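You operate a simulated robot arm through the tools that you are given. There is no shell and no other tool.

You are at the controls of a simulated robot arm. One attempt, no reset.

TASK
Drain the murky water, refill the basin to the blue band and wash the black brush in it.
Fine: leave the red lever on CLOSED and put the brush back. Where these are worked on the way, their far stop is far enough and under half their travel is too little: red lever.

Only the result counts: the job must be done as asked and must still hold three seconds after the hand-in. Knocking over, shifting, dropping, spilling or breaking anything else fails it.

THE ROBOT
A 7-joint arm with a two-finger parallel gripper, fixed in place. Base frame: the origin is on the floor under the middle of its stand, x ahead of it, y to its left, z up; the work surface is at about z = 80.6. Lengths are in cm, angles in degrees, forces in N, time in s.
It reaches about 147.9 cm from its shoulder. Its first joint turns from -166.0 to 166.0 degrees. Payload 4.4 kg.
Tool frame: the origin (TCP) lies between the finger pads and is the grasp point; the fingertips stand 2.3 cm ahead of it; z points along the fingers, y is the line along which they close. The gripper opens to 9.4 cm. The fingers are 3.8 cm wide and 1 cm thick; the gripper's body (5.4 by 9.6 cm) begins 3.9 cm behind the TCP.
Orientation is told as [roll, pitch, yaw] about the base's x, y, z axes, in that order, counted from this pose: with the fingers straight down and closing along the base's y, the tool's x points along the base's -x, its y along +y and its z along -z.

THE INTERFACE
- The arm moves only by the tool step_arm. Its argument "targets" is a list of rows, each an object (a shift or turn left out is 0, a gripper value left out holds the last) with "slide": the shift along the tool's x, y, z in m, a list of three; "delta_rot": the turn, a rotation vector about the tool's x, y, z in degrees, a list of three; "gripper": the closure, from 0 (fully open) to 1 (shut). In form: [{"slide": [tx, ty, tz], "delta_rot": [wx, wy, wz], "gripper": gripper}, ...]. A call has 1 to 20 rows; each row is the pose to reach, as a shift and turn from the pose commanded when the call began, along the tool's axes at that moment. Rows are played at 5 a second. More than 5 cm and 8.6 degrees between two rows, or a gripper value outside its range, and nothing of the call is played. Where a pose cannot be reached the arm comes as near as it can. A force on the tool above 80 N (or 10 N above the force at the start of the call, whichever is more), or a blocked arm, ends the call early, and 0.2 s more pass. The fingers move at their own pace (about 7.2 cm/s each) and stop on an object; they squeeze with about 30 N. The grip force told is the motor's: it shows also when the fingers shut on nothing. Time passes only in rows, and 0.2 s behind the last, so rows that repeat a pose let the fingers close. The reply holds the time, the measured pose of the TCP, the force on the tool along the base axes, the opening and the grip force, in the units named above and with some noise, with the torque about the TCP (base axes, N m) and any sound that the robot's microphone picked up.
- Cameras (640 x 400 px; columns grow to the right, rows downward): "scene" is fixed at [40.03, -49.95, 158.56]; the picture's right is [0.84, -0.55, 0.00], its down [-0.25, -0.38, -0.89] and it looks along [0.49, 0.75, -0.46] (base axes); focal length 312 px, centre (320, 200). "wrist" rides on the gripper at [8.6, 1.6, -7.4] in the tool frame; the picture's right is [-0.18, 0.98, 0.00], its down [-0.58, -0.11, -0.81] and it looks along [-0.79, -0.15, 0.59] (tool axes); focal length 243 px, centre (320, 200). There is no depth. A picture from a camera that has moved, and an enlarged one, comes with that camera's place and axes in the base frame and with its lens.
- capture(camera): a new picture of that camera. No time passes.
- enlarge(camera, box): a new picture of the part [left, top, right, bottom] of that camera's present view, enlarged. No time passes.
- sign_off(): hands the job in; it is judged then, once.

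Nothing tells you positions but the pictures and the camera data. Unless the task says otherwise, let go and move clear before handing in.

The tools are called after ">>>" as a command line: name --argument value ..., lists and objects as JSON in quotes. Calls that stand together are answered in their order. step_arm: Moves the arm, as the interface text tells. Its arguments: {"type":"object","properties":{"targets":{"type":"array","items":{"type":"object","properties":{"slide":{"type":"array","items":{"type":"number"}},"delta_rot":{"type":"array","items":{"type":"number"}},"gripper":{"type":"number"}}}}},"required":["targets"]} The other tools are called the same way: capture (camera) takes a picture; enlarge (camera, box) takes an enlarged picture of a part of a camera's view; sign_off () hands the job in.

At the start:

```text
time: 0.0
eef_pos: [62.7, 6.06, 144.63]
orientation: [0.1, -0.1, -0.1]
contact_force: [-0.4, 0.4, -0.4]
moment: [0.03, -0.01, 0.0]
finger_gap: 9.39
grip_force: 0.0
```

scene: 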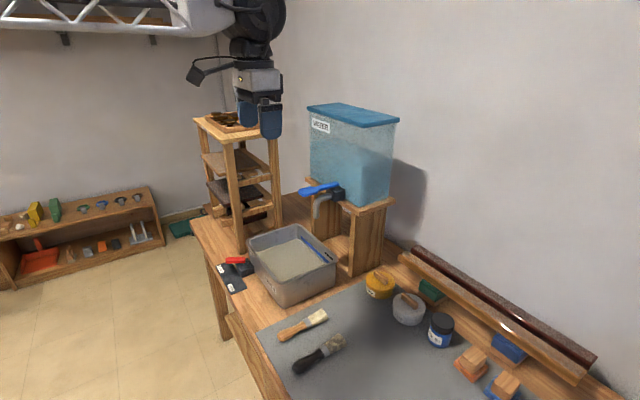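
wrist: 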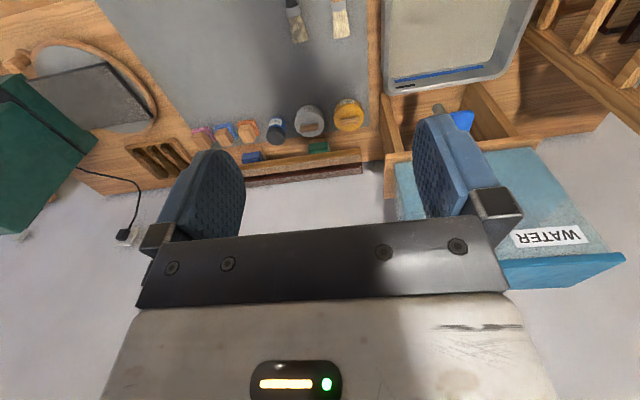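

I see a basin with murky water, a red lever at its left side, a blue tap lever on the water tank, and two brushes on a grey mat. I'll look closer before moving.

>>> enlarge --camera "scene" --box '[190, 210, 350, 310]'

>>> enlarge --camera "scene" --box '[270, 90, 430, 190]'

>>> enlarge --camera "scene" --box '[240, 280, 400, 380]'

>>> enlarge --camera "scene" --box '[270, 160, 430, 260]'

>>> enlarge --camera "wrist" --box '[260, 0, 580, 200]'

```text
4.00 times, centred on (270, 260) of scene
camera zoom: at [40.03, -49.95, 158.56], right [0.84, -0.55, 0.0], down [-0.25, -0.38, -0.89], along [0.49, 0.75, -0.46], focal length 1249 px, centre (520, -40)
```

zoom: 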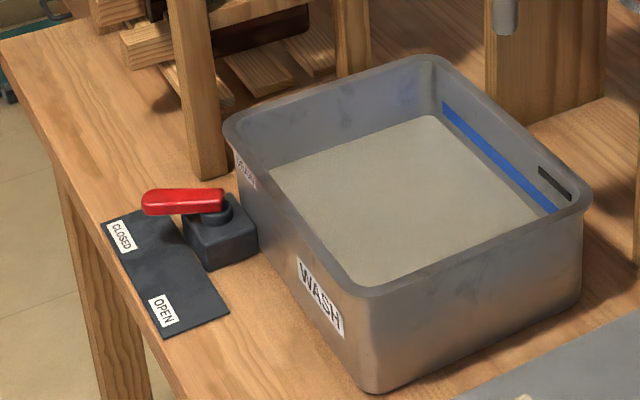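

```text
4.00 times, centred on (350, 140) of scene
camera zoom: at [40.03, -49.95, 158.56], right [0.84, -0.55, 0.0], down [-0.25, -0.38, -0.89], along [0.49, 0.75, -0.46], focal length 1249 px, centre (200, 440)
```

zoom: 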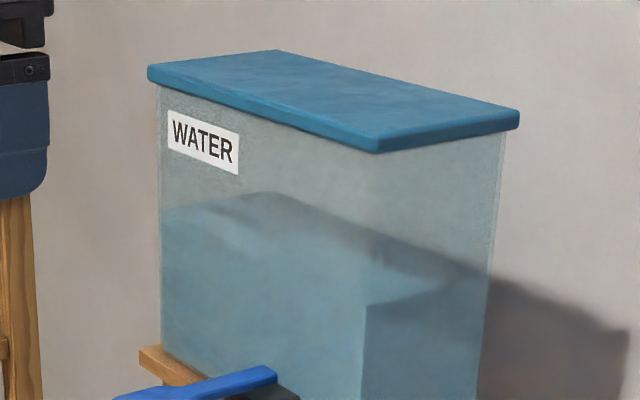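

```text
4.00 times, centred on (320, 330) of scene
camera zoom: at [40.03, -49.95, 158.56], right [0.84, -0.55, 0.0], down [-0.25, -0.38, -0.89], along [0.49, 0.75, -0.46], focal length 1249 px, centre (320, -320)
```

zoom: 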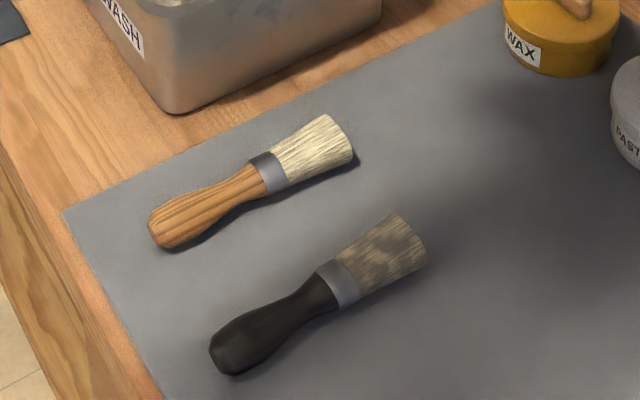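

```text
4.00 times, centred on (350, 210) of scene
camera zoom: at [40.03, -49.95, 158.56], right [0.84, -0.55, 0.0], down [-0.25, -0.38, -0.89], along [0.49, 0.75, -0.46], focal length 1249 px, centre (200, 160)
```

zoom: 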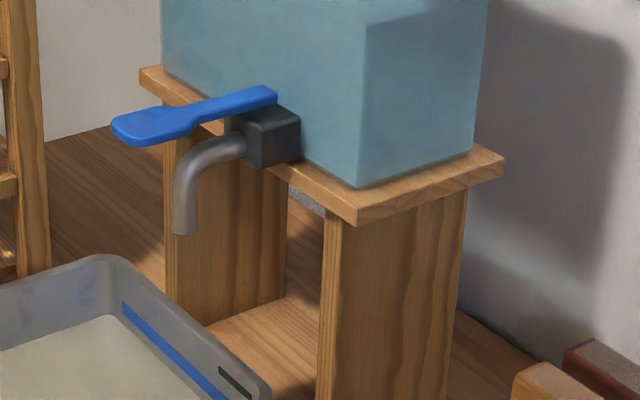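

```text
2.00 times, centred on (420, 100) of wrist
camera zoom: at [54.0, 7.57, 152.18], right [0.18, 0.98, 0.0], down [0.58, -0.11, 0.81], along [0.79, -0.15, -0.59], focal length 485 px, centre (120, 400)
```

zoom: 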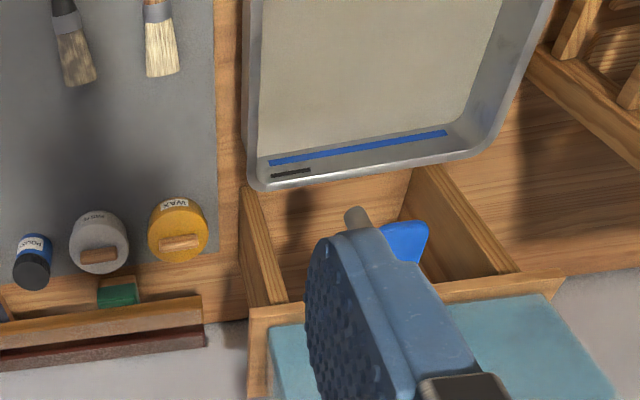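

The basin is roughly at x 71–92, y 19–47, with its rim at z≈91. The red lever sits near (62–67, 42–45, 87) and the blue tap lever near (88–99, 33–36, 111). I'll move to a better viewpoint to refine these.

>>> step_arm --targets '[{"slide": [0.02, 0.035, 0.02]}, {"slide": [0.04, 0.07, 0.04]}, {"slide": [0.06, 0.105, 0.06]}, {"slide": [0.08, 0.14, 0.08]}, {"slide": [0.1, 0.175, 0.1]}, {"slide": [0.12, 0.21, 0.12]}, {"slide": [0.13, 0.245, 0.14]}, {"slide": [0.14, 0.28, 0.16]}, {"slide": [0.14, 0.3, 0.18]}, {"slide": [0.14, 0.3, 0.2]}, {"slide": [0.14, 0.3, 0.2]}]'

>>> capture --camera "wrist"

>>> capture --camera "scene"

```text
time: 2.4
eef_pos: [48.67, 36.08, 124.85]
orientation: [0.0, 0.1, -0.1]
contact_force: [-0.8, -0.4, -0.6]
moment: [0.01, 0.02, 0.0]
finger_gap: 9.39
grip_force: 0.0
```

```text
taken
camera wrist: at [39.99, 37.66, 132.16], right [0.18, 0.98, 0.0], down [0.58, -0.11, 0.81], along [0.79, -0.15, -0.59], focal length 243 px, centre (320, 200)
```

wrist: 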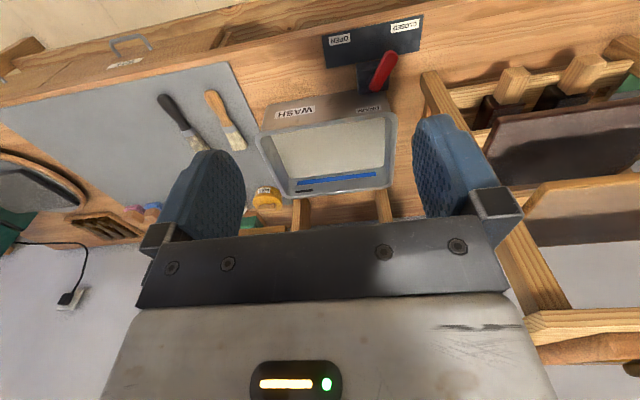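

```text
taken
```

scene: 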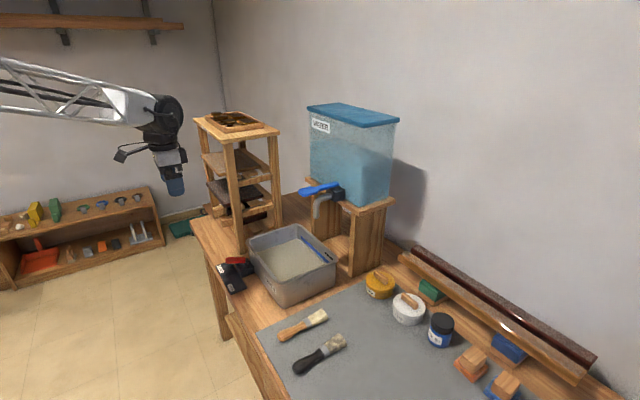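

>>> enlarge --camera "wrist" --box '[300, 0, 460, 100]'

>>> enlarge --camera "wrist" --box '[240, 90, 400, 190]'

>>> enlarge --camera "wrist" --box '[120, 70, 280, 170]'

>>> enlarge --camera "scene" --box '[190, 90, 350, 190]'

```text
4.00 times, centred on (380, 50) of wrist
camera zoom: at [39.99, 37.66, 132.16], right [0.18, 0.98, 0.0], down [0.58, -0.11, 0.81], along [0.79, -0.15, -0.59], focal length 970 px, centre (80, 800)
```

zoom: 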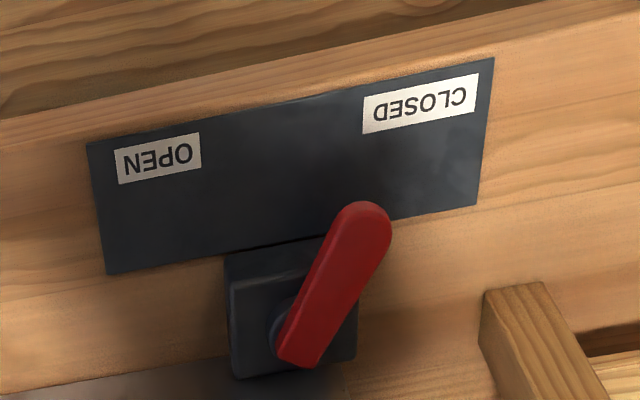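

```text
4.00 times, centred on (320, 140) of wrist
camera zoom: at [39.99, 37.66, 132.16], right [0.18, 0.98, 0.0], down [0.58, -0.11, 0.81], along [0.79, -0.15, -0.59], focal length 970 px, centre (320, 440)
```

zoom: 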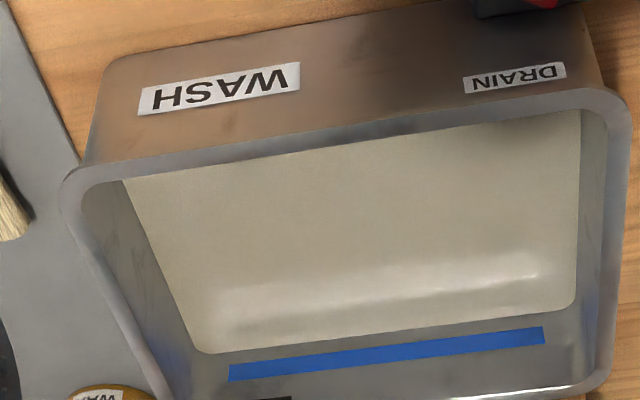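

```text
4.00 times, centred on (200, 120) of wrist
camera zoom: at [39.99, 37.66, 132.16], right [0.18, 0.98, 0.0], down [0.58, -0.11, 0.81], along [0.79, -0.15, -0.59], focal length 970 px, centre (800, 520)
```

zoom: 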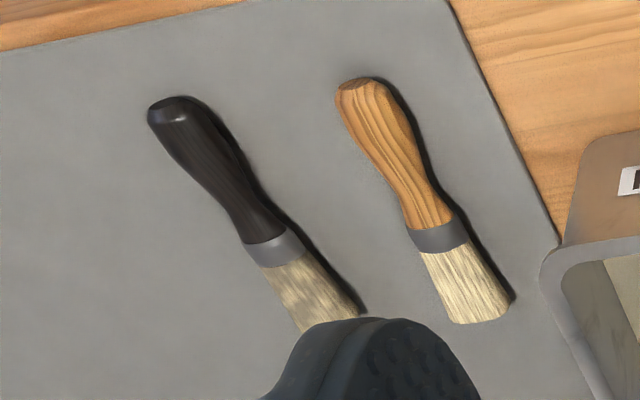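

```text
4.00 times, centred on (270, 140) of scene
camera zoom: at [40.03, -49.95, 158.56], right [0.84, -0.55, 0.0], down [-0.25, -0.38, -0.89], along [0.49, 0.75, -0.46], focal length 1249 px, centre (520, 440)
```

zoom: 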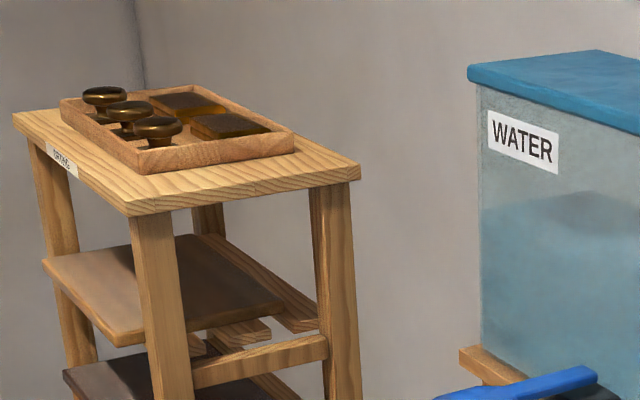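

The lever (z≈86) pivots near (66.5, 43.6), with its tip at about (61.5, 46.7) on the CLOSED side. I'll straddle its tip with half-open fingers, stopping above it first to check alignment.

>>> step_arm --targets '[{"slide": [-0.02, 0.017, 0.04], "gripper": 0.4}, {"slide": [-0.04, 0.034, 0.08], "gripper": 0.4}, {"slide": [-0.06, 0.05, 0.12], "gripper": 0.4}, {"slide": [-0.08, 0.067, 0.16], "gripper": 0.4}, {"slide": [-0.1, 0.084, 0.2], "gripper": 0.4}, {"slide": [-0.118, 0.1, 0.24], "gripper": 0.4}, {"slide": [-0.118, 0.1, 0.25], "gripper": 0.4}, {"slide": [-0.118, 0.1, 0.25], "gripper": 0.4}]'

>>> capture --camera "wrist"

>>> enlarge --camera "scene" --box '[150, 170, 310, 310]'

```text
time: 4.2
eef_pos: [60.59, 45.97, 99.61]
orientation: [0.0, 0.0, 0.0]
contact_force: [-0.2, 0.3, -1.3]
moment: [-0.04, 0.04, -0.01]
finger_gap: 5.65
grip_force: 0.0
```

```text
taken
camera wrist: at [51.79, 47.53, 107.11], right [0.18, 0.98, 0.0], down [0.58, -0.11, 0.81], along [0.79, -0.15, -0.59], focal length 243 px, centre (320, 200)
```

wrist: 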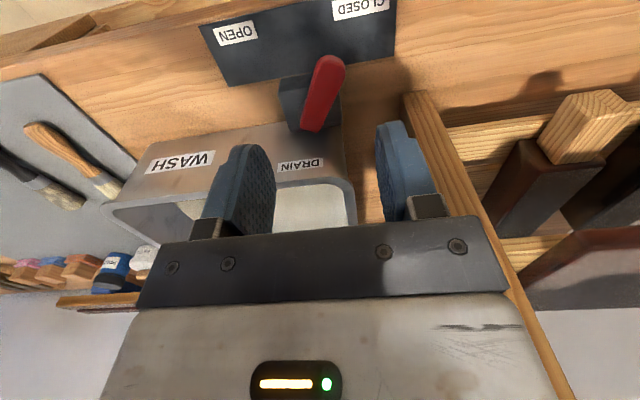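

```text
2.86 times, centred on (230, 240) of scene
camera zoom: at [40.03, -49.95, 158.56], right [0.84, -0.55, 0.0], down [-0.25, -0.38, -0.89], along [0.49, 0.75, -0.46], focal length 892 px, centre (577, 86)
```

zoom: 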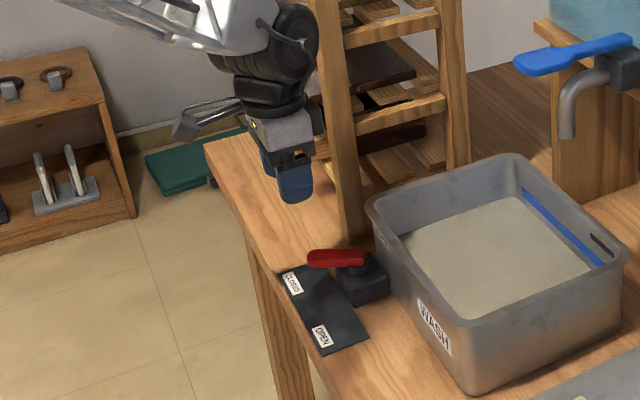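

The lever tip reads as (61.4, 46.8), which falls between the fingers. Next I descend to straddle it.

>>> step_arm --targets '[{"slide": [0, 0, 0.03], "gripper": 0.4}, {"slide": [0, 0.001, 0.06], "gripper": 0.4}, {"slide": [0, 0.001, 0.09], "gripper": 0.4}, {"slide": [0, 0.001, 0.115], "gripper": 0.4}, {"slide": [0, 0.001, 0.13], "gripper": 0.4}, {"slide": [0, 0.001, 0.135], "gripper": 0.4}, {"slide": [0, 0.001, 0.135], "gripper": 0.4}]'

>>> enlarge --camera "scene" --box '[170, 200, 310, 300]'

>>> capture --camera "wrist"

```text
time: 5.8
eef_pos: [60.59, 46.03, 86.38]
orientation: [0.1, 0.1, 0.0]
contact_force: [0.8, 0.2, -0.1]
moment: [0.0, -0.03, 0.01]
finger_gap: 5.66
grip_force: 0.0
```

```text
4.00 times, centred on (240, 250) of scene
camera zoom: at [40.03, -49.95, 158.56], right [0.84, -0.55, 0.0], down [-0.25, -0.38, -0.89], along [0.49, 0.75, -0.46], focal length 1249 px, centre (640, 0)
```

zoom: 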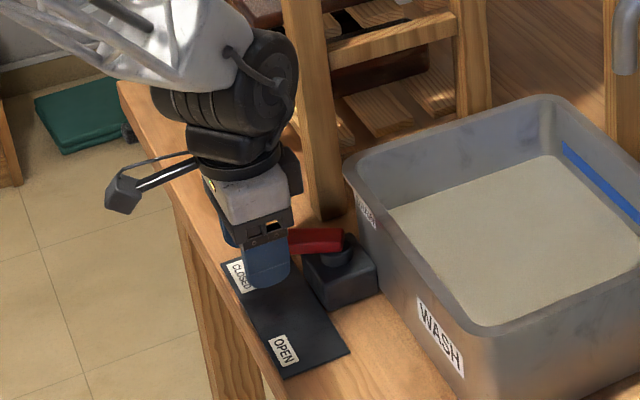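

```text
taken
camera wrist: at [51.8, 47.64, 93.8], right [0.18, 0.98, 0.0], down [0.58, -0.11, 0.81], along [0.79, -0.15, -0.59], focal length 243 px, centre (320, 200)
```

wrist: 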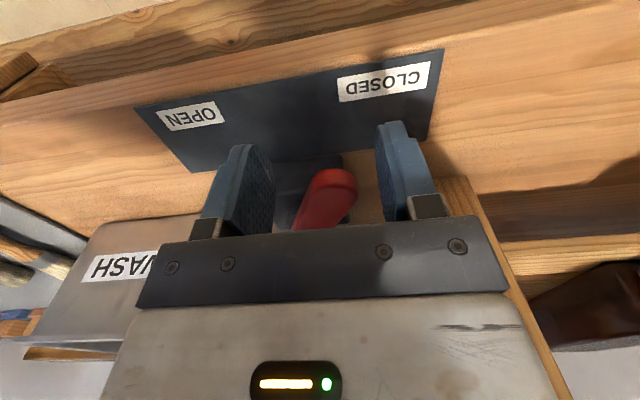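

The lever tip is between the fingers. Now I push it towards OPEN (−y) in small steps.

>>> step_arm --targets '[{"slide": [0, -0.01, 0.005], "gripper": 0.4}, {"slide": [0, -0.02, 0.005], "gripper": 0.4}, {"slide": [0, -0.03, 0.005], "gripper": 0.4}, {"slide": [0, -0.04, 0.005], "gripper": 0.4}, {"slide": [0, -0.05, 0.005], "gripper": 0.4}, {"slide": [0, -0.055, 0.005], "gripper": 0.4}, {"slide": [0, -0.06, 0.005], "gripper": 0.4}]'

>>> capture --camera "wrist"

>>> enlarge --camera "scene" --box '[190, 200, 350, 310]'

```text
time: 7.4
eef_pos: [60.35, 39.94, 85.73]
orientation: [0.0, 0.0, -0.1]
contact_force: [1.2, 0.3, 0.8]
moment: [-0.01, 0.0, 0.0]
finger_gap: 5.63
grip_force: 0.1
```

```text
taken
camera wrist: at [51.71, 41.65, 93.17], right [0.18, 0.98, 0.0], down [0.58, -0.11, 0.81], along [0.79, -0.15, -0.59], focal length 243 px, centre (320, 200)
```

wrist: 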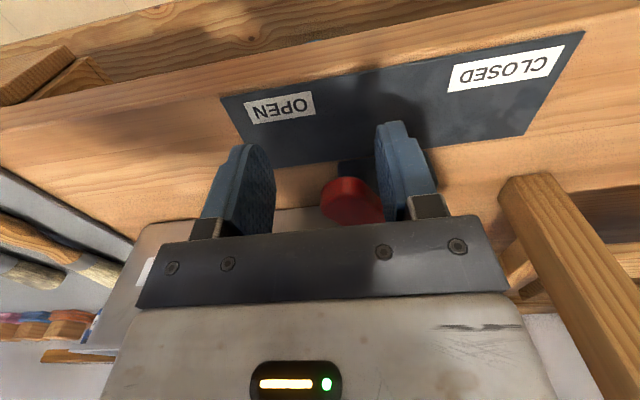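

```text
3.64 times, centred on (270, 255) of scene
camera zoom: at [40.03, -49.95, 158.56], right [0.84, -0.55, 0.0], down [-0.25, -0.38, -0.89], along [0.49, 0.75, -0.46], focal length 1135 px, centre (502, 0)
```

zoom: 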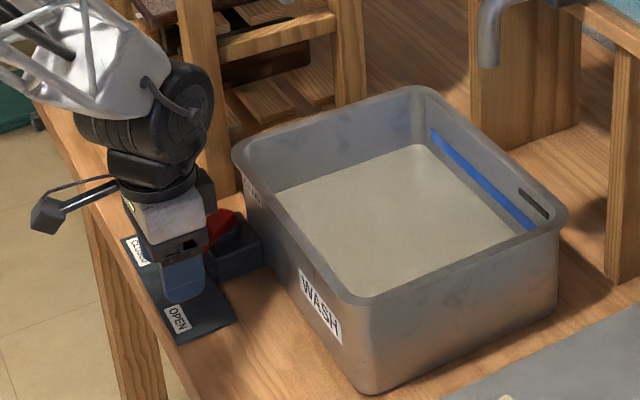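

The lever has swung past centre and its tip is now at about (60.4, 41). I keep pushing to the far stop.

>>> step_arm --targets '[{"slide": [0, -0.007, 0], "gripper": 0.4}, {"slide": [0, -0.014, 0], "gripper": 0.4}, {"slide": [0, -0.02, 0], "gripper": 0.4}, {"slide": [0, -0.026, 0], "gripper": 0.4}]'

>>> capture --camera "wrist"

>>> enlarge --camera "scene" --box '[190, 200, 350, 310]'

```text
time: 8.4
eef_pos: [60.49, 37.63, 85.7]
orientation: [0.1, 0.0, 0.1]
contact_force: [-20.8, 60.5, -4.0]
moment: [0.54, -0.62, 2.1]
finger_gap: 9.34
grip_force: 30.5
```

```text
taken
camera wrist: at [51.78, 39.21, 93.14], right [0.18, 0.98, 0.0], down [0.58, -0.11, 0.81], along [0.79, -0.15, -0.59], focal length 243 px, centre (320, 200)
```

wrist: 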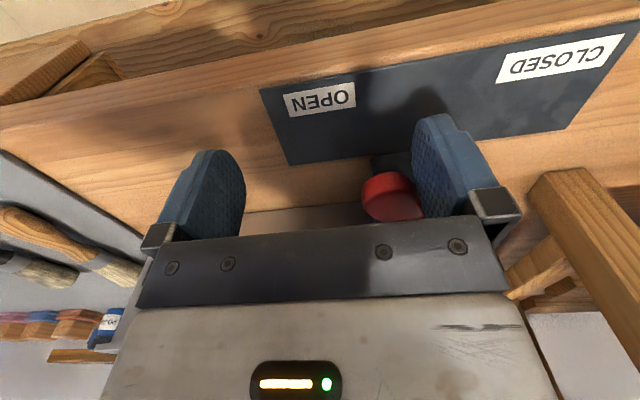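

```text
3.64 times, centred on (270, 255) of scene
camera zoom: at [40.03, -49.95, 158.56], right [0.84, -0.55, 0.0], down [-0.25, -0.38, -0.89], along [0.49, 0.75, -0.46], focal length 1135 px, centre (502, 0)
```

zoom: 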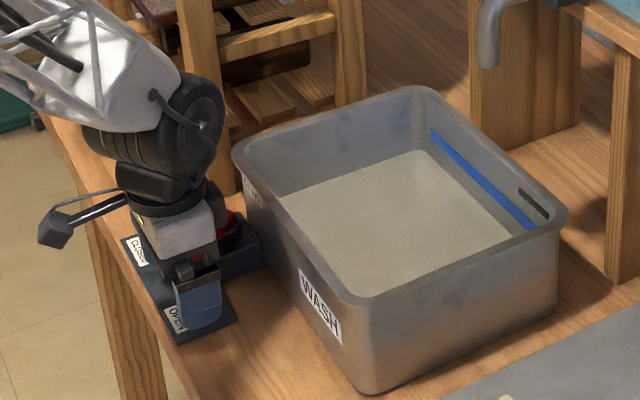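

The lever is at its far stop and the level is already falling. I back off slightly and wait for it to drain.

>>> step_arm --targets '[{"slide": [0, 0.01, 0], "gripper": 0.4}, {"slide": [0, 0.018, 0], "gripper": 0.4}, {"slide": [0, 0.018, 0], "gripper": 0.4}, {"slide": [0, 0.018, 0], "gripper": 0.4}, {"slide": [0, 0.018, 0], "gripper": 0.4}, {"slide": [0, 0.018, 0], "gripper": 0.4}, {"slide": [0, 0.018, 0], "gripper": 0.4}, {"slide": [0, 0.018, 0], "gripper": 0.4}, {"slide": [0, 0.018, 0], "gripper": 0.4}, {"slide": [0, 0.018, 0], "gripper": 0.4}]'

>>> enlarge --camera "scene" --box '[190, 200, 350, 310]'

>>> capture --camera "wrist"

```text
time: 10.6
eef_pos: [60.55, 39.38, 85.66]
orientation: [0.0, 0.0, 0.1]
contact_force: [-13.0, 15.2, -9.6]
moment: [-0.23, 0.25, 0.69]
finger_gap: 6.35
grip_force: 8.1
```

```text
3.64 times, centred on (270, 255) of scene
camera zoom: at [40.03, -49.95, 158.56], right [0.84, -0.55, 0.0], down [-0.25, -0.38, -0.89], along [0.49, 0.75, -0.46], focal length 1135 px, centre (502, 0)
```

zoom: 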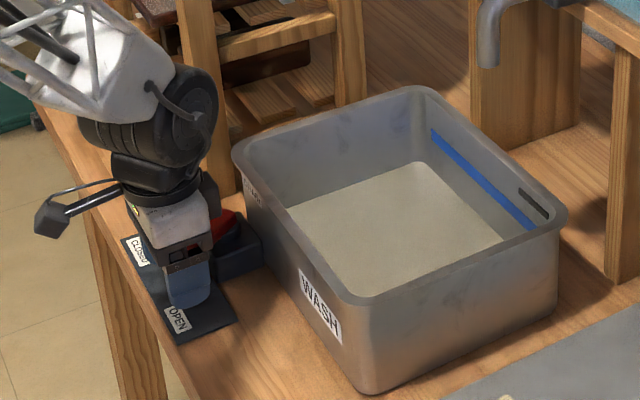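

```text
taken
camera wrist: at [51.85, 40.91, 93.13], right [0.18, 0.98, 0.0], down [0.58, -0.11, 0.81], along [0.79, -0.15, -0.59], focal length 243 px, centre (320, 200)
```

wrist: 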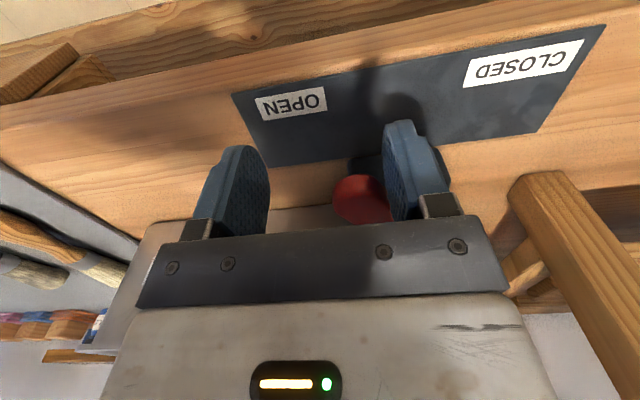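

The basin is draining through the open valve. While it empties I'll lift away and inspect the blue tap from above.

>>> step_arm --targets '[{"slide": [0, 0.008, 0], "gripper": 0.35}, {"slide": [0, 0.008, -0.03], "gripper": 0.3}, {"slide": [0, 0.008, -0.075], "gripper": 0.2}, {"slide": [0, 0.008, -0.12], "gripper": 0.1}, {"slide": [0, 0.005, -0.165], "gripper": 0}, {"slide": [-0.01, 0, -0.21], "gripper": 0}, {"slide": [-0.03, -0.02, -0.25], "gripper": 0}, {"slide": [-0.05, -0.035, -0.29], "gripper": 0}, {"slide": [-0.07, -0.05, -0.33], "gripper": 0}, {"slide": [-0.09, -0.065, -0.37], "gripper": 0}, {"slide": [-0.11, -0.08, -0.41], "gripper": 0}, {"slide": [-0.13, -0.094, -0.443], "gripper": 0}, {"slide": [-0.1345, -0.094, -0.443], "gripper": 0}]'

>>> capture --camera "wrist"

>>> enlarge --camera "scene" --box '[190, 200, 350, 310]'

```text
time: 13.4
eef_pos: [74.0, 29.79, 129.86]
orientation: [0.0, 0.0, 0.0]
contact_force: [0.4, 0.8, -0.6]
moment: [0.03, -0.02, 0.01]
finger_gap: 9.4
grip_force: 0.1
```

```text
taken
camera wrist: at [65.27, 31.41, 137.34], right [0.18, 0.98, 0.0], down [0.58, -0.11, 0.81], along [0.79, -0.15, -0.59], focal length 243 px, centre (320, 200)
```

wrist: 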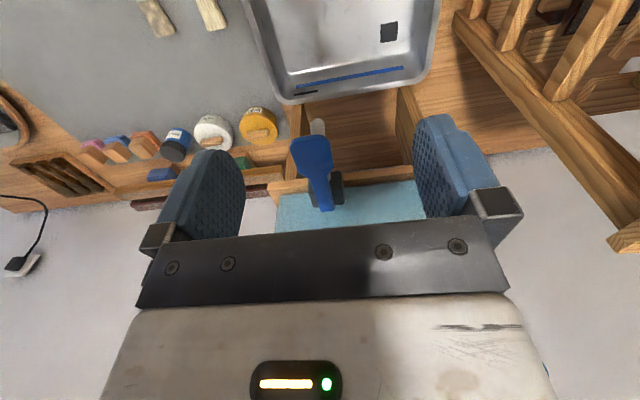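

```text
3.64 times, centred on (270, 255) of scene
camera zoom: at [40.03, -49.95, 158.56], right [0.84, -0.55, 0.0], down [-0.25, -0.38, -0.89], along [0.49, 0.75, -0.46], focal length 1135 px, centre (502, 0)
```

zoom: 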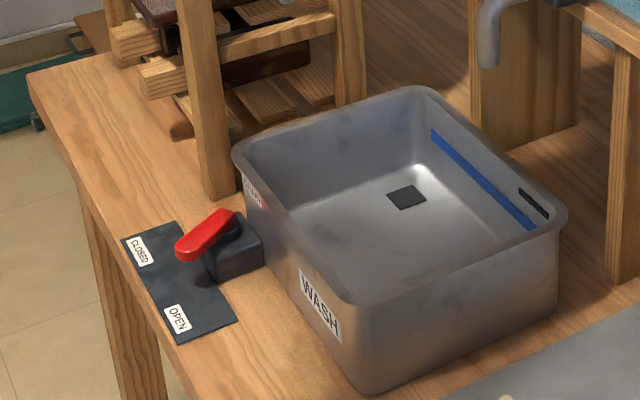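

The basin looks drained. I'll check it and the tap in close-up.

>>> enlarge --camera "wrist" --box '[240, 0, 440, 125]'

>>> enlarge --camera "wrist" --box '[250, 100, 410, 220]'

>>> enlarge --camera "scene" --box '[280, 160, 380, 230]'

```text
3.20 times, centred on (340, 62) of wrist
camera zoom: at [65.27, 31.41, 137.34], right [0.18, 0.98, 0.0], down [0.58, -0.11, 0.81], along [0.79, -0.15, -0.59], focal length 776 px, centre (256, 640)
```

zoom: 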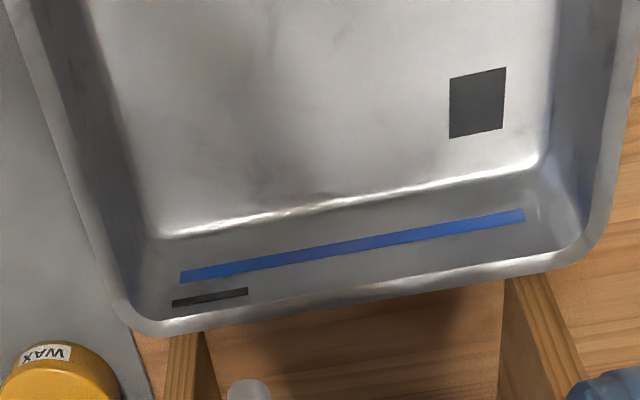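

```text
3.33 times, centred on (330, 160) of wrist
camera zoom: at [65.27, 31.41, 137.34], right [0.18, 0.98, 0.0], down [0.58, -0.11, 0.81], along [0.79, -0.15, -0.59], focal length 809 px, centre (287, 333)
```

zoom: 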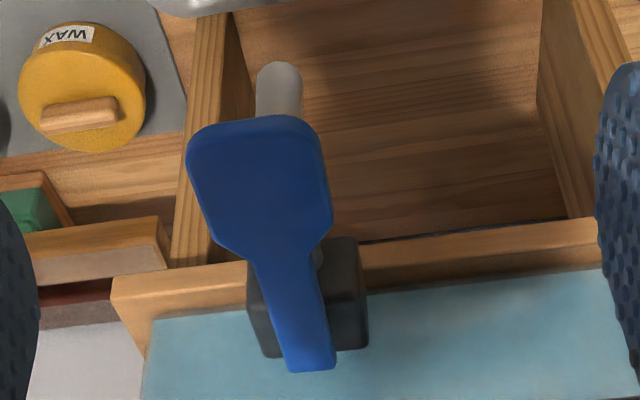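

```text
5.71 times, centred on (330, 195) of scene
camera zoom: at [40.03, -49.95, 158.56], right [0.84, -0.55, 0.0], down [-0.25, -0.38, -0.89], along [0.49, 0.75, -0.46], focal length 1784 px, centre (263, 229)
```

zoom: 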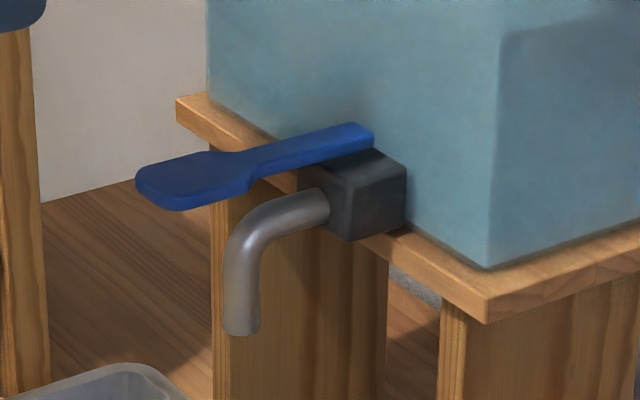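

The basin is empty, and the tap's blue paddle lies level along x from (83, 27) to (98, 27) at z≈115, with the spout at (88.5, 26.6, 105). I go back to the red lever to set it CLOSED.

>>> step_arm --targets '[{"slide": [0.025, 0.02, 0.03], "gripper": 0.1}, {"slide": [0.05, 0.04, 0.06], "gripper": 0.25}, {"slide": [0.075, 0.06, 0.09], "gripper": 0.25}, {"slide": [0.1, 0.08, 0.12], "gripper": 0.25}, {"slide": [0.12, 0.1, 0.155], "gripper": 0.25}, {"slide": [0.135, 0.109, 0.195], "gripper": 0.25}, {"slide": [0.135, 0.109, 0.24], "gripper": 0.25}, {"slide": [0.135, 0.109, 0.28], "gripper": 0.25}, {"slide": [0.135, 0.109, 0.3], "gripper": 0.25}, {"slide": [0.135, 0.109, 0.3], "gripper": 0.25}]'

>>> capture --camera "wrist"

```text
time: 15.6
eef_pos: [60.37, 40.9, 99.98]
orientation: [0.0, 0.1, 0.0]
contact_force: [0.2, 0.1, 0.0]
moment: [-0.01, -0.01, 0.01]
finger_gap: 7.07
grip_force: 0.0
```

```text
taken
camera wrist: at [51.72, 42.51, 107.42], right [0.18, 0.98, 0.0], down [0.58, -0.11, 0.81], along [0.79, -0.15, -0.59], focal length 243 px, centre (320, 200)
```

wrist: 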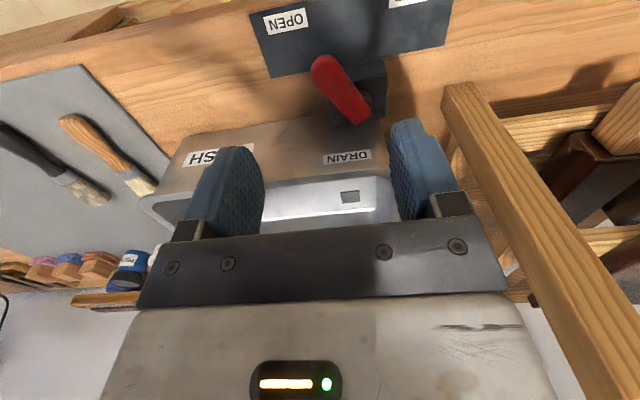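

The tip is at (61.1, 40.9), centred between the fingers. I descend and push it back towards CLOSED (+y).

>>> step_arm --targets '[{"slide": [0, 0, 0.04], "gripper": 0.25}, {"slide": [0, 0, 0.08], "gripper": 0.25}, {"slide": [0, 0, 0.115], "gripper": 0.25}, {"slide": [0, 0, 0.135], "gripper": 0.25}, {"slide": [0, 0, 0.143], "gripper": 0.25}, {"slide": [0, 0, 0.143], "gripper": 0.4}, {"slide": [0, 0.01, 0.143], "gripper": 0.4}, {"slide": [0, 0.02, 0.143], "gripper": 0.4}, {"slide": [0, 0.03, 0.143], "gripper": 0.4}, {"slide": [0, 0.04, 0.143], "gripper": 0.4}, {"slide": [0, 0.05, 0.143], "gripper": 0.4}, {"slide": [0, 0.058, 0.143], "gripper": 0.4}, {"slide": [0, 0.065, 0.143], "gripper": 0.4}]'

>>> capture --camera "wrist"

>>> enlarge --camera "scene" --box '[190, 200, 350, 310]'

```text
time: 18.4
eef_pos: [60.42, 47.3, 85.75]
orientation: [0.0, 0.1, 0.0]
contact_force: [0.5, 0.4, -0.9]
moment: [0.03, 0.01, 0.0]
finger_gap: 5.65
grip_force: 0.1
```

```text
taken
camera wrist: at [51.77, 48.86, 93.13], right [0.18, 0.98, 0.0], down [0.58, -0.11, 0.81], along [0.79, -0.15, -0.59], focal length 243 px, centre (320, 200)
```

wrist: 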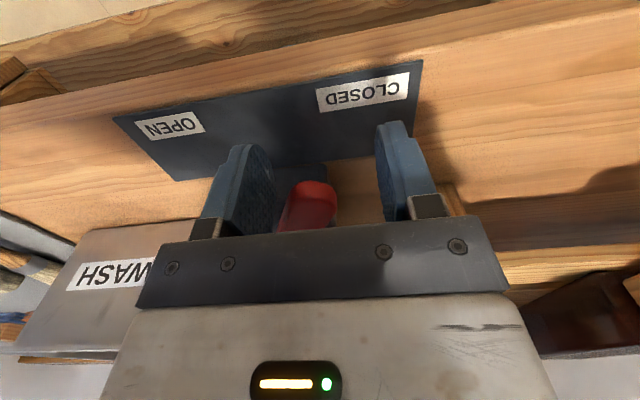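

```text
3.64 times, centred on (270, 255) of scene
camera zoom: at [40.03, -49.95, 158.56], right [0.84, -0.55, 0.0], down [-0.25, -0.38, -0.89], along [0.49, 0.75, -0.46], focal length 1135 px, centre (502, 0)
```

zoom: 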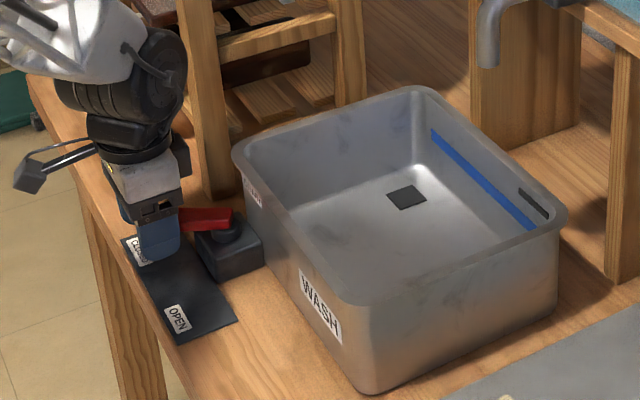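

The lever is nearly back at its starting angle. A little further will seat it firmly against the CLOSED stop.

>>> step_arm --targets '[{"slide": [0, 0.006, 0], "gripper": 0.4}, {"slide": [0, 0.011, 0], "gripper": 0.4}, {"slide": [0, 0.016, 0], "gripper": 0.4}]'

>>> capture --camera "wrist"

```text
time: 19.2
eef_pos: [60.43, 48.88, 85.51]
orientation: [-0.1, 0.1, -0.1]
contact_force: [-5.6, -34.6, 8.2]
moment: [-0.42, -0.15, -0.84]
finger_gap: 7.18
grip_force: 17.4
```

```text
taken
camera wrist: at [51.71, 50.36, 93.07], right [0.18, 0.98, 0.0], down [0.58, -0.11, 0.81], along [0.79, -0.15, -0.59], focal length 243 px, centre (320, 200)
```

wrist: 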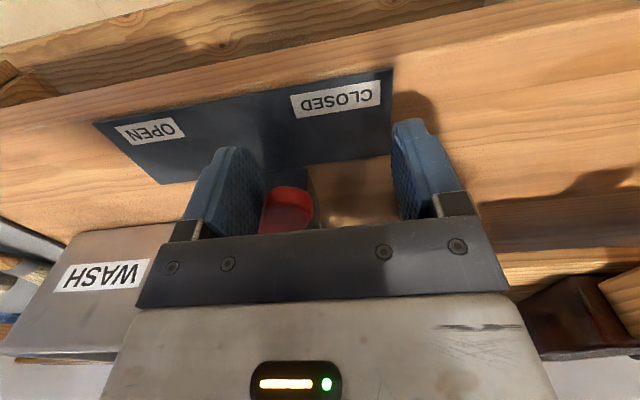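

The lever is at the CLOSED stop (34 N). I back off, rise clear and go over to the tap with the fingers shut.

>>> step_arm --targets '[{"slide": [0, -0.01, 0], "gripper": 0.4}, {"slide": [0, -0.017, 0], "gripper": 0.4}, {"slide": [0, -0.017, 0], "gripper": 0.4}, {"slide": [0, -0.017, -0.04], "gripper": 0.4}, {"slide": [0, -0.017, -0.085], "gripper": 0.4}, {"slide": [0, -0.017, -0.13], "gripper": 0.4}, {"slide": [0, -0.03, -0.175], "gripper": 0.3}, {"slide": [0, -0.045, -0.22], "gripper": 0.1}, {"slide": [0, -0.06, -0.265], "gripper": 0}, {"slide": [0, -0.08, -0.31], "gripper": 0}, {"slide": [0, -0.1, -0.355], "gripper": 0}, {"slide": [-0.02, -0.13, -0.39], "gripper": 0}, {"slide": [-0.04, -0.16, -0.42], "gripper": 0}, {"slide": [-0.07, -0.19, -0.43], "gripper": 0}, {"slide": [-0.1, -0.21, -0.43], "gripper": 0}, {"slide": [-0.14, -0.22, -0.43], "gripper": 0}, {"slide": [-0.14, -0.22, -0.43], "gripper": 0}]'

>>> capture --camera "wrist"

>>> enlarge --camera "scene" --box '[190, 200, 350, 310]'

```text
refused: row 12 steps farther than a row can; nothing moved
```

```text
taken
camera wrist: at [51.71, 50.36, 93.07], right [0.18, 0.98, 0.0], down [0.58, -0.11, 0.81], along [0.79, -0.15, -0.59], focal length 243 px, centre (320, 200)
```

wrist: 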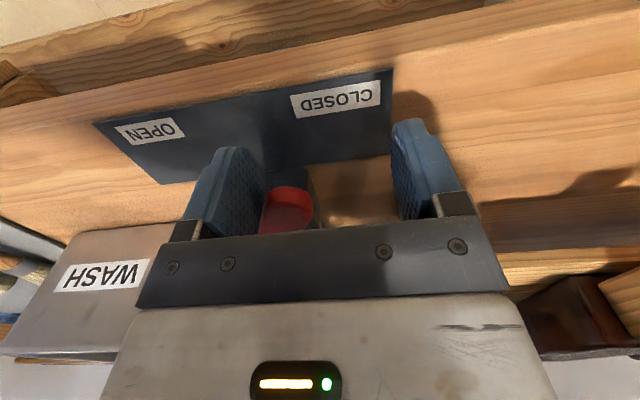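

```text
3.64 times, centred on (270, 255) of scene
camera zoom: at [40.03, -49.95, 158.56], right [0.84, -0.55, 0.0], down [-0.25, -0.38, -0.89], along [0.49, 0.75, -0.46], focal length 1135 px, centre (502, 0)
```

zoom: 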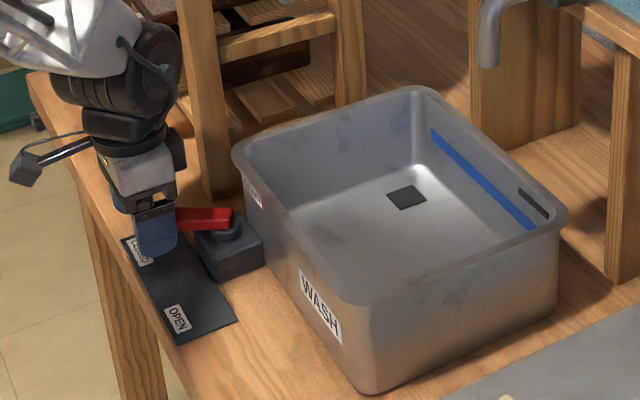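

That call was refused because one row stepped too far. I'm re-sending it with smaller steps.

>>> step_arm --targets '[{"slide": [0, -0.01, 0], "gripper": 0.4}, {"slide": [0, -0.017, 0], "gripper": 0.4}, {"slide": [0, -0.017, 0], "gripper": 0.4}, {"slide": [0, -0.017, -0.04], "gripper": 0.4}, {"slide": [0, -0.017, -0.085], "gripper": 0.4}, {"slide": [0, -0.017, -0.13], "gripper": 0.4}, {"slide": [0, -0.03, -0.175], "gripper": 0.3}, {"slide": [0, -0.045, -0.22], "gripper": 0.1}, {"slide": [0, -0.06, -0.265], "gripper": 0}, {"slide": [0, -0.08, -0.308], "gripper": 0}, {"slide": [0, -0.1, -0.35], "gripper": 0}, {"slide": [-0.02, -0.125, -0.385], "gripper": 0}, {"slide": [-0.04, -0.15, -0.415], "gripper": 0}, {"slide": [-0.065, -0.18, -0.43], "gripper": 0}, {"slide": [-0.1, -0.205, -0.43], "gripper": 0}, {"slide": [-0.14, -0.22, -0.43], "gripper": 0}, {"slide": [-0.14, -0.22, -0.43], "gripper": 0}]'

>>> capture --camera "wrist"

>>> enlarge --camera "scene" --box '[190, 200, 350, 310]'

```text
time: 22.8
eef_pos: [74.61, 26.98, 128.72]
orientation: [0.1, 0.1, 0.1]
contact_force: [0.5, -0.3, 0.4]
moment: [-0.01, -0.02, 0.0]
finger_gap: 9.41
grip_force: 0.1
```

```text
taken
camera wrist: at [65.86, 28.58, 136.1], right [0.18, 0.98, 0.0], down [0.58, -0.11, 0.81], along [0.79, -0.15, -0.59], focal length 243 px, centre (320, 200)
```

wrist: 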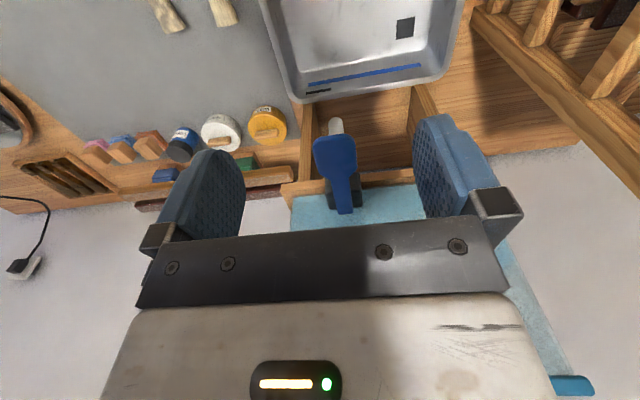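

```text
3.64 times, centred on (270, 255) of scene
camera zoom: at [40.03, -49.95, 158.56], right [0.84, -0.55, 0.0], down [-0.25, -0.38, -0.89], along [0.49, 0.75, -0.46], focal length 1135 px, centre (502, 0)
```

zoom: 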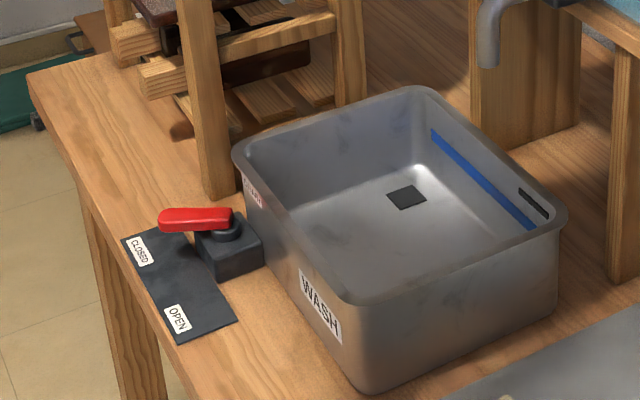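

The red lever is back on CLOSED. Now I close the fingers and hover just above the end of the paddle at (85.5, 27.2).

>>> step_arm --targets '[{"slide": [-0.03, 0.001, 0.0], "gripper": 0.5}, {"slide": [-0.06, 0.002, 0.01], "gripper": 1}, {"slide": [-0.09, 0.002, 0.03], "gripper": 1}, {"slide": [-0.109, 0.002, 0.06], "gripper": 1}, {"slide": [-0.109, 0.002, 0.085], "gripper": 1}, {"slide": [-0.109, 0.002, 0.09], "gripper": 1}, {"slide": [-0.109, 0.002, 0.09], "gripper": 1}]'

>>> enlarge --camera "scene" --box '[260, 120, 380, 230]'

>>> capture --camera "wrist"

```text
time: 24.4
eef_pos: [85.32, 26.93, 119.87]
orientation: [0.0, 0.0, 0.0]
contact_force: [-0.2, 0.4, 0.4]
moment: [-0.01, 0.0, 0.0]
finger_gap: 0.01
grip_force: 29.2
```

```text
3.64 times, centred on (320, 175) of scene
camera zoom: at [40.03, -49.95, 158.56], right [0.84, -0.55, 0.0], down [-0.25, -0.38, -0.89], along [0.49, 0.75, -0.46], focal length 1135 px, centre (320, 291)
```

zoom: 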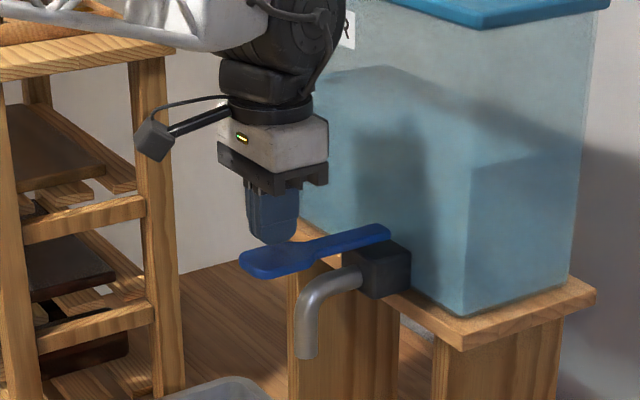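

```text
taken
camera wrist: at [76.64, 28.58, 127.21], right [0.18, 0.98, 0.0], down [0.58, -0.11, 0.81], along [0.79, -0.15, -0.59], focal length 243 px, centre (320, 200)
```

wrist: 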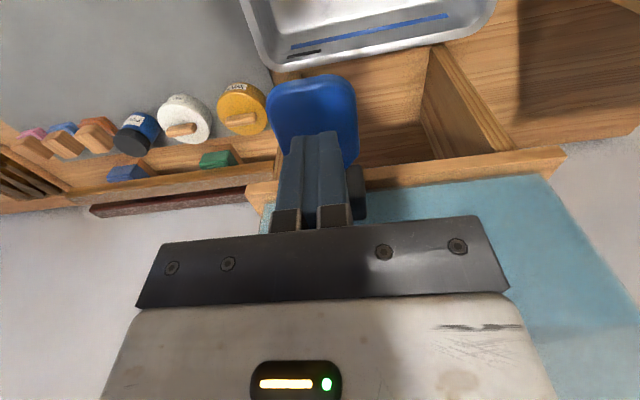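

The fingertips are over the paddle. I press down gently in small steps, watching force and the spout.

>>> step_arm --targets '[{"slide": [0, 0, 0.006], "gripper": 1}, {"slide": [0, 0, 0.012], "gripper": 1}, {"slide": [0, 0, 0.018], "gripper": 1}, {"slide": [0, 0, 0.024], "gripper": 1}, {"slide": [0, 0, 0.03], "gripper": 1}]'

>>> enlarge --camera "scene" --box '[260, 120, 380, 230]'

```text
time: 25.6
eef_pos: [85.27, 27.13, 116.92]
orientation: [0.1, -0.1, 0.0]
contact_force: [0.1, 1.7, 12.6]
moment: [0.06, -0.25, 0.08]
finger_gap: 0.0
grip_force: 30.4
```

```text
3.64 times, centred on (320, 175) of scene
camera zoom: at [40.03, -49.95, 158.56], right [0.84, -0.55, 0.0], down [-0.25, -0.38, -0.89], along [0.49, 0.75, -0.46], focal length 1135 px, centre (320, 291)
```

zoom: 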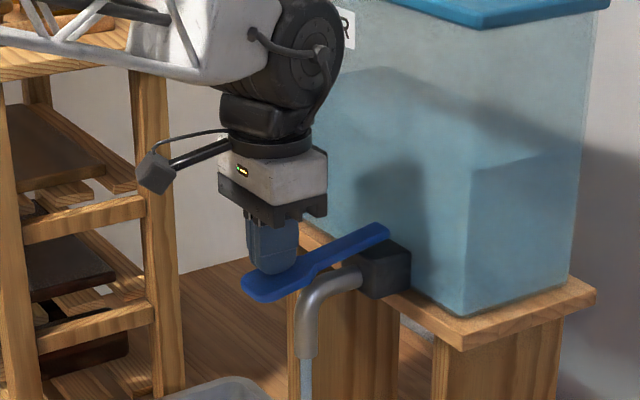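

Pressing down opens the tap and water is running from the spout. I hold and monitor the level.

>>> step_arm --targets '[{"slide": [0, 0, 0], "gripper": 1}, {"slide": [0, 0, 0], "gripper": 1}, {"slide": [0, 0, 0], "gripper": 1}, {"slide": [0, 0, 0], "gripper": 1}]'

>>> enlarge --camera "scene" --box '[230, 160, 370, 310]'

```text
time: 26.6
eef_pos: [85.34, 27.17, 116.91]
orientation: [-0.1, 0.0, 0.0]
contact_force: [5.2, 4.9, 23.9]
moment: [0.06, -0.59, 0.1]
finger_gap: 0.01
grip_force: 30.3
```

```text
2.67 times, centred on (300, 235) of scene
camera zoom: at [40.03, -49.95, 158.56], right [0.84, -0.55, 0.0], down [-0.25, -0.38, -0.89], along [0.49, 0.75, -0.46], focal length 833 px, centre (373, 107)
```

zoom: 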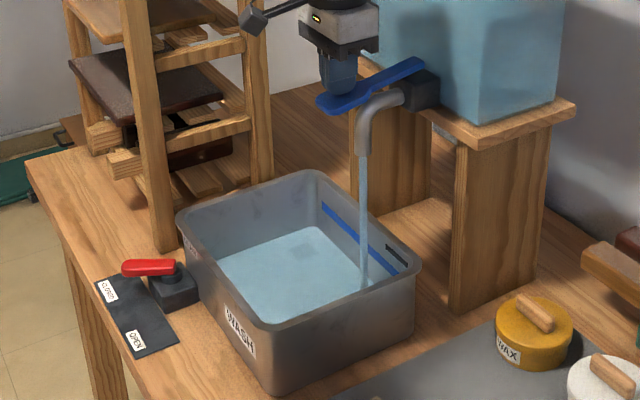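

The level is rising at roughly 1 cm/s. I continue holding in short bursts.

>>> step_arm --targets '[{"slide": [0, 0, 0], "gripper": 1}, {"slide": [0, 0, 0], "gripper": 1}, {"slide": [0, 0, 0], "gripper": 1}, {"slide": [0, 0, 0], "gripper": 1}]'

>>> enlarge --camera "scene" --box '[240, 210, 350, 310]'

```text
time: 27.6
eef_pos: [85.42, 27.09, 116.88]
orientation: [0.0, 0.0, 0.0]
contact_force: [6.8, 6.0, 29.6]
moment: [0.12, -0.72, 0.08]
finger_gap: 0.0
grip_force: 30.0
```

```text
4.00 times, centred on (295, 260) of scene
camera zoom: at [40.03, -49.95, 158.56], right [0.84, -0.55, 0.0], down [-0.25, -0.38, -0.89], along [0.49, 0.75, -0.46], focal length 1249 px, centre (420, -40)
```

zoom: 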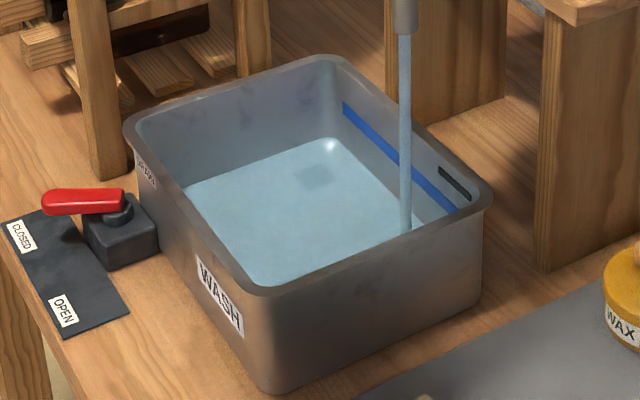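

Clear water makes the surface edge hard to read, so I zoom in on the walls near the band.

>>> enlarge --camera "scene" --box '[305, 220, 365, 280]'

>>> enlarge --camera "scene" --box '[265, 215, 345, 285]'

>>> enlarge --camera "wrist" --box '[220, 0, 540, 120]'

```text
6.67 times, centred on (335, 250) of scene
camera zoom: at [40.03, -49.95, 158.56], right [0.84, -0.55, 0.0], down [-0.25, -0.38, -0.89], along [0.49, 0.75, -0.46], focal length 2082 px, centre (220, -133)
```

zoom: 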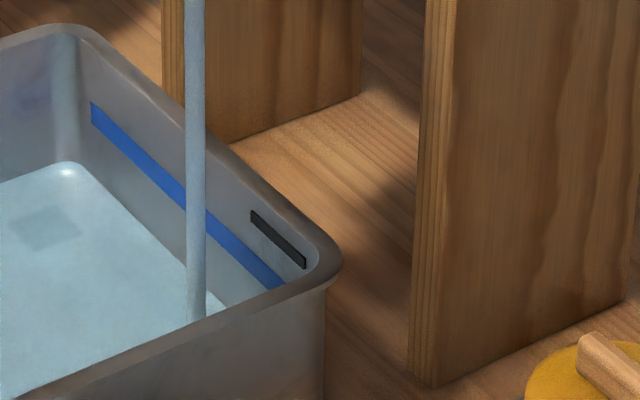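

```text
5.71 times, centred on (305, 250) of scene
camera zoom: at [40.03, -49.95, 158.56], right [0.84, -0.55, 0.0], down [-0.25, -0.38, -0.89], along [0.49, 0.75, -0.46], focal length 1784 px, centre (406, -86)
```

zoom: 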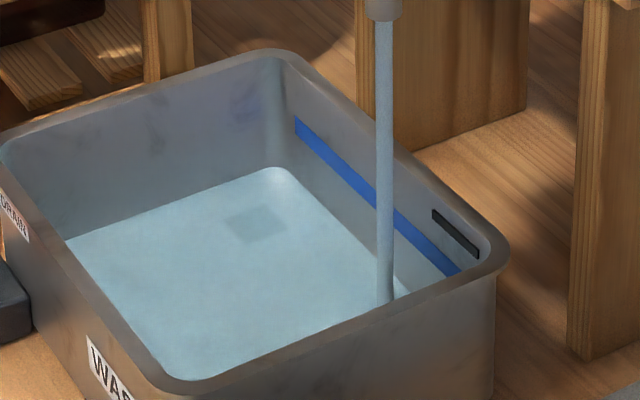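

```text
2.00 times, centred on (380, 60) of wrist
camera zoom: at [76.64, 28.73, 124.28], right [0.18, 0.98, 0.0], down [0.58, -0.11, 0.81], along [0.79, -0.15, -0.59], focal length 485 px, centre (200, 480)
```

zoom: 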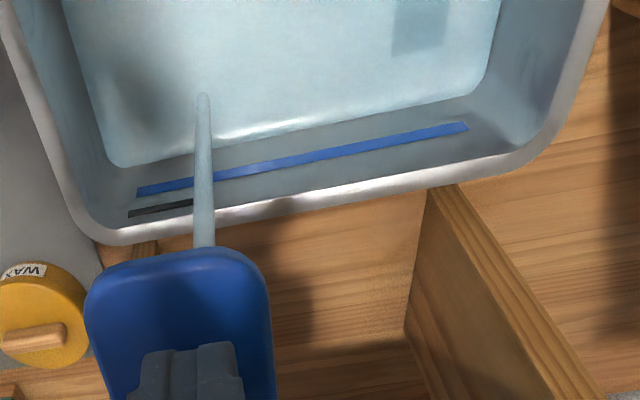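

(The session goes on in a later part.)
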